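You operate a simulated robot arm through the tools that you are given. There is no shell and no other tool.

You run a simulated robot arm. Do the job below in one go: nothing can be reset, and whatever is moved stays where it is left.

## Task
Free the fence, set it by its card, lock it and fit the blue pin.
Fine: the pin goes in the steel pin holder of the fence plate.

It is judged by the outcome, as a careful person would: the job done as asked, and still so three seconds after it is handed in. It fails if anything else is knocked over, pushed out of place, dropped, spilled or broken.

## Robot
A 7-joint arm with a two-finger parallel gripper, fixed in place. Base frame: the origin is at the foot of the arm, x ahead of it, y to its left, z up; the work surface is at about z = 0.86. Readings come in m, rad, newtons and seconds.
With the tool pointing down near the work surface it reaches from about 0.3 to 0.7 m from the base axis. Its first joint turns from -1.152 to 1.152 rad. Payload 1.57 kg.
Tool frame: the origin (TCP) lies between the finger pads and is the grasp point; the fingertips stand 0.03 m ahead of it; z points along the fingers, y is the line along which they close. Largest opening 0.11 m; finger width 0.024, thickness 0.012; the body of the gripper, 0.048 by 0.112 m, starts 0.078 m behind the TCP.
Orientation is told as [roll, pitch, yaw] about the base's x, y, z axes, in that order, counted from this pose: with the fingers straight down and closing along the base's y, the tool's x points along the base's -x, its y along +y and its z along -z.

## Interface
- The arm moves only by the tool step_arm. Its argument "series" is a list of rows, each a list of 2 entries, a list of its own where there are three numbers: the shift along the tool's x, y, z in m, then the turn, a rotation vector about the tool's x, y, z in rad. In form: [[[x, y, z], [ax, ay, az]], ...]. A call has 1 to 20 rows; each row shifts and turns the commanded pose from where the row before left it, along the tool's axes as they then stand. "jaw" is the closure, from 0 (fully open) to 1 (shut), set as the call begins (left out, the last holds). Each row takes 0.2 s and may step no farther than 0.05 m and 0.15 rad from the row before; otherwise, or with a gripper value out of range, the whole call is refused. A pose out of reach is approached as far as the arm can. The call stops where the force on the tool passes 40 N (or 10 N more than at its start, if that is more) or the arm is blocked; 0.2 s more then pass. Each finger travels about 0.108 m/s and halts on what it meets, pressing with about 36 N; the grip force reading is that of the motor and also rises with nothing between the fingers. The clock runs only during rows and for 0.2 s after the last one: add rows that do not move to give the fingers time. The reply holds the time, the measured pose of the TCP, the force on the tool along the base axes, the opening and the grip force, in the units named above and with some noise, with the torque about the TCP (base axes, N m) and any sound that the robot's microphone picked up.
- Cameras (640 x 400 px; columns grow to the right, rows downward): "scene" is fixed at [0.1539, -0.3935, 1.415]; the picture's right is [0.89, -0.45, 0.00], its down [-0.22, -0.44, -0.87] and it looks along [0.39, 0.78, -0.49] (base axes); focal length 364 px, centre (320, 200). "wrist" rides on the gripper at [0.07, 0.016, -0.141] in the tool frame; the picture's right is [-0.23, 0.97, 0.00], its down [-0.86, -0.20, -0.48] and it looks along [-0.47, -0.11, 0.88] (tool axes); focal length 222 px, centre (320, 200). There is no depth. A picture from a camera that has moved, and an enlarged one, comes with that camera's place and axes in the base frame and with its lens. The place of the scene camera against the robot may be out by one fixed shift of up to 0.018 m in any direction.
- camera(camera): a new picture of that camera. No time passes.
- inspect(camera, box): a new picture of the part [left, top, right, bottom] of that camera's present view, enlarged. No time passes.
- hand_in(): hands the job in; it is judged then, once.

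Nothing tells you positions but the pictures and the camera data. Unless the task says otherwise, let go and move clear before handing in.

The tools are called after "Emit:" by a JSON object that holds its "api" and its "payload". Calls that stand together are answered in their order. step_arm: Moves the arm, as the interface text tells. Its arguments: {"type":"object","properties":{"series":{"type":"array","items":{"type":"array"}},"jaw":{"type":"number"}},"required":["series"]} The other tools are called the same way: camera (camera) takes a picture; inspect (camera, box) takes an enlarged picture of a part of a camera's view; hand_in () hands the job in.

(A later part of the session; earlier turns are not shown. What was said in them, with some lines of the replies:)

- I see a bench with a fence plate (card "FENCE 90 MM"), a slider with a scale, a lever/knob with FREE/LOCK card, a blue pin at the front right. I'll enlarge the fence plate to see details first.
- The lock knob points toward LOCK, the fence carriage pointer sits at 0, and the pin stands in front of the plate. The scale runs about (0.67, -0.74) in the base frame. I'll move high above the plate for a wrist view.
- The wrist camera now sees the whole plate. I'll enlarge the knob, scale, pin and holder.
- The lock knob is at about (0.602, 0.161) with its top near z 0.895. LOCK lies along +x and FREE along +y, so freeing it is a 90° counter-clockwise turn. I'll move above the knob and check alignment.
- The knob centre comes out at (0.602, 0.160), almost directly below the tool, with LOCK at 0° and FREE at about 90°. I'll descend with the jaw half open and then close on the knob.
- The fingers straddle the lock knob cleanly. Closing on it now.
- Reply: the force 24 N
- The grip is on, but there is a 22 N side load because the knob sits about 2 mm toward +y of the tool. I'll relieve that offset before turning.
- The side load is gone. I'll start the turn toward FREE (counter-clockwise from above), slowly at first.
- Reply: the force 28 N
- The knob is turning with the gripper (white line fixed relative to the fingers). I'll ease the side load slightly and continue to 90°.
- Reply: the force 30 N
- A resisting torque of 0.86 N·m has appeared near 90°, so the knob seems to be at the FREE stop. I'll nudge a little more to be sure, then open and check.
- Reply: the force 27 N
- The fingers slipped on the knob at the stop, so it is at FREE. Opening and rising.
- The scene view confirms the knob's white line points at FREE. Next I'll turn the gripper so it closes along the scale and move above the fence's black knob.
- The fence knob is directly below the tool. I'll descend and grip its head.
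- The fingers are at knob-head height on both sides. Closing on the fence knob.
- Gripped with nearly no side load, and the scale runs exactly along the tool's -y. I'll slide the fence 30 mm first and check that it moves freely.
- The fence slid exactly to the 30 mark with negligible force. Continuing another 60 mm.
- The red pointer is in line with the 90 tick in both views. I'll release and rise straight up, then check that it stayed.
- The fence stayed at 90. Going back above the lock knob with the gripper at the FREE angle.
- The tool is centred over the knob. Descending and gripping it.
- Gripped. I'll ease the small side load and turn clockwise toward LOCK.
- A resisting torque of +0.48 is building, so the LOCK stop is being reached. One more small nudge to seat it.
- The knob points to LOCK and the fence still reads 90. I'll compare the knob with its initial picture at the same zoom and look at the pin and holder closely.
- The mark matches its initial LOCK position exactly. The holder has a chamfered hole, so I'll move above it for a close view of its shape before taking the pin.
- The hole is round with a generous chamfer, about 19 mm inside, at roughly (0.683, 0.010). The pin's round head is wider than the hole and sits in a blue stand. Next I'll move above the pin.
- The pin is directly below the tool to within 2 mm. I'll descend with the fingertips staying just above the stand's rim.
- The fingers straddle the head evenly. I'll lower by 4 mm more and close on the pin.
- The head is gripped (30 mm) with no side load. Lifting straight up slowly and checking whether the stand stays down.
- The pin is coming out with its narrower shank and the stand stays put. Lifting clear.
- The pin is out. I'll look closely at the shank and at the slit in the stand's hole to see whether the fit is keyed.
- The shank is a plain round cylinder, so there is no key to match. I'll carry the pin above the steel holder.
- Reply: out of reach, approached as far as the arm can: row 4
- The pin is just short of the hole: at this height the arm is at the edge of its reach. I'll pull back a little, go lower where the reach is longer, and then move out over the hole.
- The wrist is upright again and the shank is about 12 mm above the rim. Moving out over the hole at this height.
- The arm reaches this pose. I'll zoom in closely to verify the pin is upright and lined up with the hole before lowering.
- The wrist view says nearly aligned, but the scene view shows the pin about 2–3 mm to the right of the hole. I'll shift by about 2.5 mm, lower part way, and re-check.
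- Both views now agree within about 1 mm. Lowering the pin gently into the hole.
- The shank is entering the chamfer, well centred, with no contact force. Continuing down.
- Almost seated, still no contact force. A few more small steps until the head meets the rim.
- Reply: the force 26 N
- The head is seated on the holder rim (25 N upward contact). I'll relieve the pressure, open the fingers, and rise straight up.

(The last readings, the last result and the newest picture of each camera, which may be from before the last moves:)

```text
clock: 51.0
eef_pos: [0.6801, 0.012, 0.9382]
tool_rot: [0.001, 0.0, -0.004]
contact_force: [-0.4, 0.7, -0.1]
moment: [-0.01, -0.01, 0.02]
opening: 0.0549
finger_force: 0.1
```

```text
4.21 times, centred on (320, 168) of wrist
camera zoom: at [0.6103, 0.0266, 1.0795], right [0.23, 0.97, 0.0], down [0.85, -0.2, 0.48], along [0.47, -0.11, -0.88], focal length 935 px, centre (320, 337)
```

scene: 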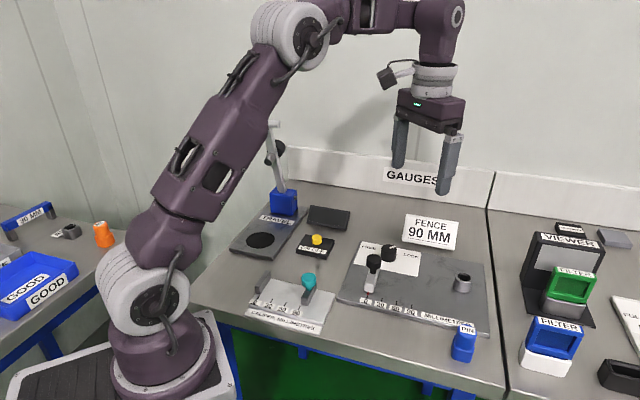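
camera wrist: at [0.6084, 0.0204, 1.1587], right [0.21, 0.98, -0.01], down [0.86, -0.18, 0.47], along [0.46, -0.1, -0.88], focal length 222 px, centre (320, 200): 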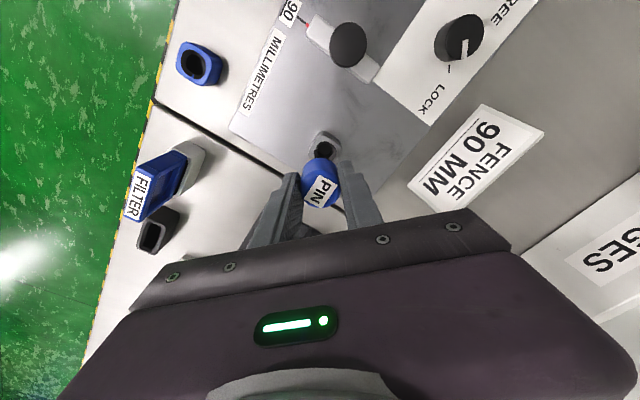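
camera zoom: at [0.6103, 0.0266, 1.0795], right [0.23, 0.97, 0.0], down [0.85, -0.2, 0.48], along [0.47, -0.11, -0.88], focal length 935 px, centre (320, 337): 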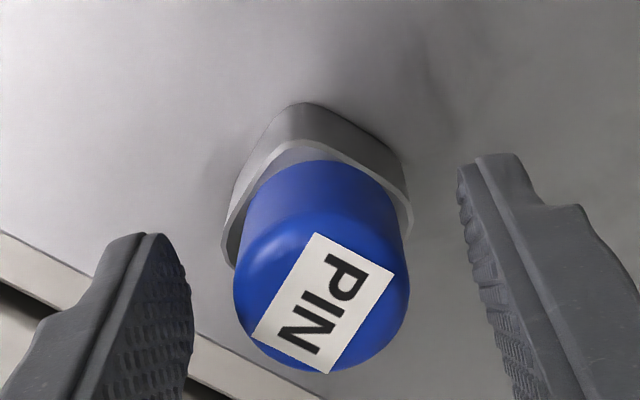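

The pin stands upright in the holder, released. Retreating up, then back toward the base.

Emit:
{"api": "step_arm", "payload": {"series": [[[0, 0, -0.02], [0, 0, 0]], [[0, 0, -0.02], [0, 0, 0]], [[0.01, 0, -0.02], [0, 0, 0]], [[0.02, 0, -0.03], [0, 0, 0]], [[0.03, 0, -0.03], [0, 0, 0]], [[0.03, 0, -0.03], [0, 0, 0]], [[0, 0, 0], [0, 0, 0]]], "jaw": 0.4}}

Emit:
{"api": "camera", "payload": {"camera": "scene"}}

Emit:
{"api": "inspect", "payload": {"camera": "scene", "box": [330, 220, 500, 340]}}

Emit:
{"api": "camera", "payload": {"camera": "wrist"}}

```text
clock: 52.6
eef_pos: [0.5902, 0.0116, 1.0895]
tool_rot: [0.0, 0.0, -0.003]
contact_force: [0.2, 0.1, 0.1]
moment: [-0.01, 0.0, 0.01]
opening: 0.0658
finger_force: 0.0
```

```text
taken
```

scene: 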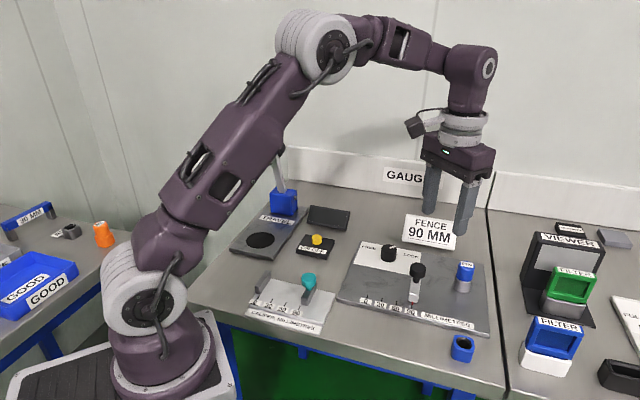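

```text
3.33 times, centred on (415, 280) of scene
camera zoom: at [0.1539, -0.3935, 1.415], right [0.89, -0.45, 0.0], down [-0.22, -0.44, -0.87], along [0.39, 0.78, -0.49], focal length 1212 px, centre (3, -67)
```

zoom: 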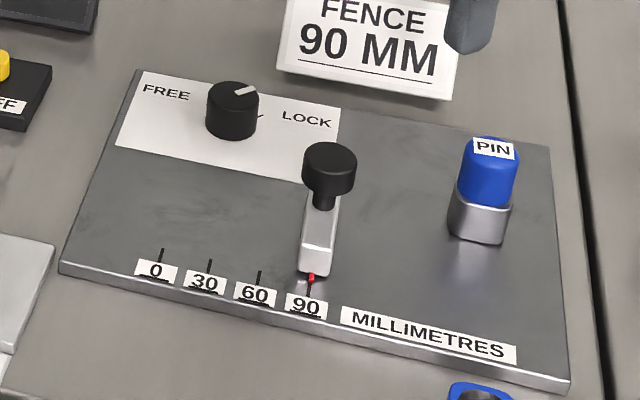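

```text
taken
camera wrist: at [0.5197, 0.0274, 1.2302], right [0.23, 0.97, 0.0], down [0.85, -0.2, 0.48], along [0.47, -0.11, -0.88], focal length 222 px, centre (320, 200)
```

wrist: 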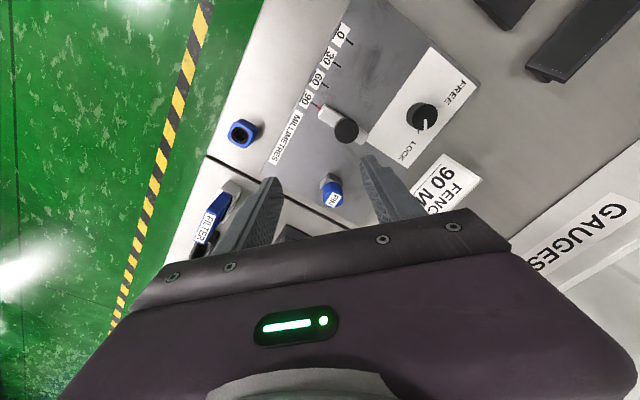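

All is in place and the arm is clear. One last close check of the pointer, lock knob and pin before handing in.

Emit:
{"api": "inspect", "payload": {"camera": "wrist", "box": [295, 75, 355, 125]}}

Emit:
{"api": "inspect", "payload": {"camera": "wrist", "box": [390, 80, 460, 160]}}

Emit:
{"api": "inspect", "payload": {"camera": "wrist", "box": [300, 160, 360, 215]}}

Emit:
{"api": "inspect", "payload": {"camera": "scene", "box": [446, 255, 486, 295]}}

```text
8.00 times, centred on (325, 100) of wrist
camera zoom: at [0.5197, 0.0274, 1.2302], right [0.23, 0.97, 0.0], down [0.85, -0.2, 0.48], along [0.47, -0.11, -0.88], focal length 1777 px, centre (280, 1000)
```

zoom: 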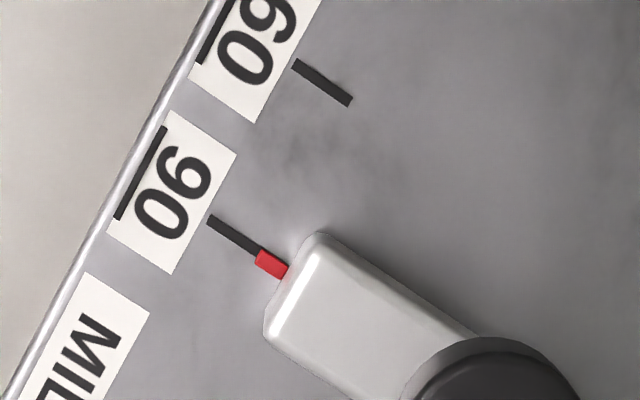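

```text
5.00 times, centred on (425, 120) of wrist
camera zoom: at [0.5197, 0.0274, 1.2302], right [0.23, 0.97, 0.0], down [0.85, -0.2, 0.48], along [0.47, -0.11, -0.88], focal length 1111 px, centre (-205, 600)
```

zoom: 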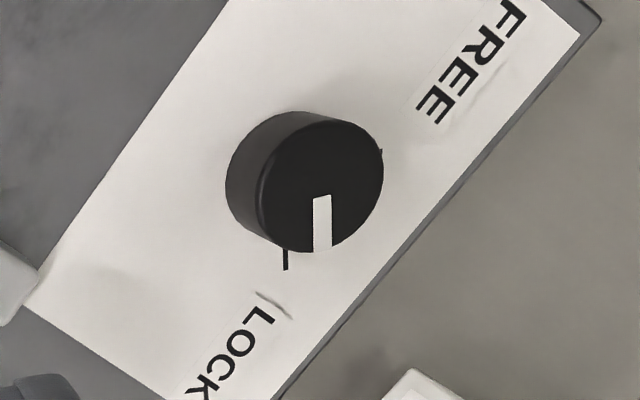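

```text
7.27 times, centred on (330, 188) of wrist
camera zoom: at [0.5197, 0.0274, 1.2302], right [0.23, 0.97, 0.0], down [0.85, -0.2, 0.48], along [0.47, -0.11, -0.88], focal length 1615 px, centre (247, 291)
```

zoom: 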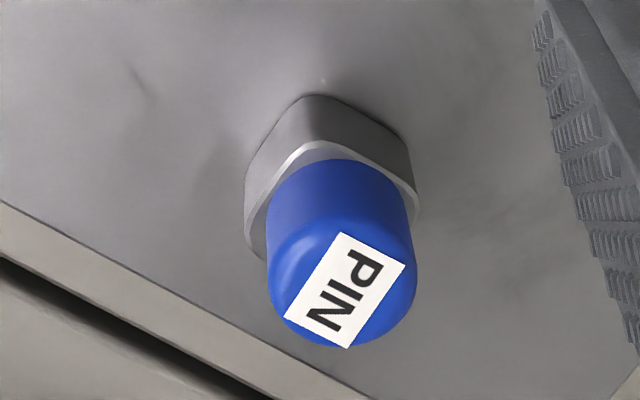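

```text
10.00 times, centred on (466, 275) of scene
camera zoom: at [0.1539, -0.3935, 1.415], right [0.89, -0.45, 0.0], down [-0.22, -0.44, -0.87], along [0.39, 0.78, -0.49], focal length 3637 px, centre (-1140, -550)
```

zoom: 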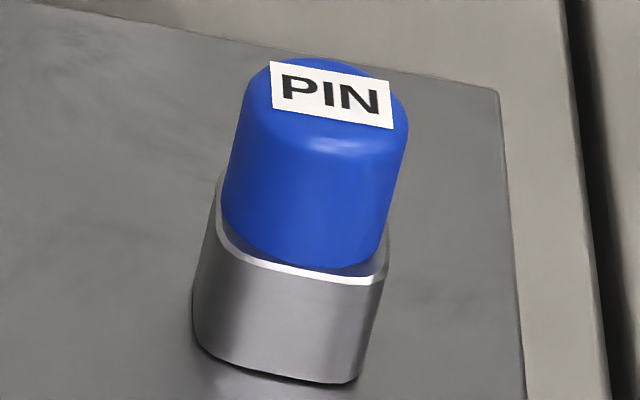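

The pointer is on 90, the lock knob is at LOCK, the blue pin is seated upright in the steel holder, and nothing else has been disturbed. Handing in.

Emit:
{"api": "hand_in", "payload": {}}

```text
The job is handed in.
```

The fence is set to 90 mm as its card says and locked, and the blue pin is in the steel pin holder. I've handed the job in; no verdict has come back.

- **Fence:** I turned the knob to FREE and slid the fence from 0 until its red pointer lined up with the 90 tick. It stayed there after I let go.
- **Lock:** I turned the knob back until it met its stop. Its white mark is on the LOCK tick, as it was at the start.
- **Pin:** I lowered it in until its head met the rim of the holder. It stands upright, and its blue stand is still in its place on the bench.

Nothing else on the bench was touched, and the arm is raised clear with its fingers open.
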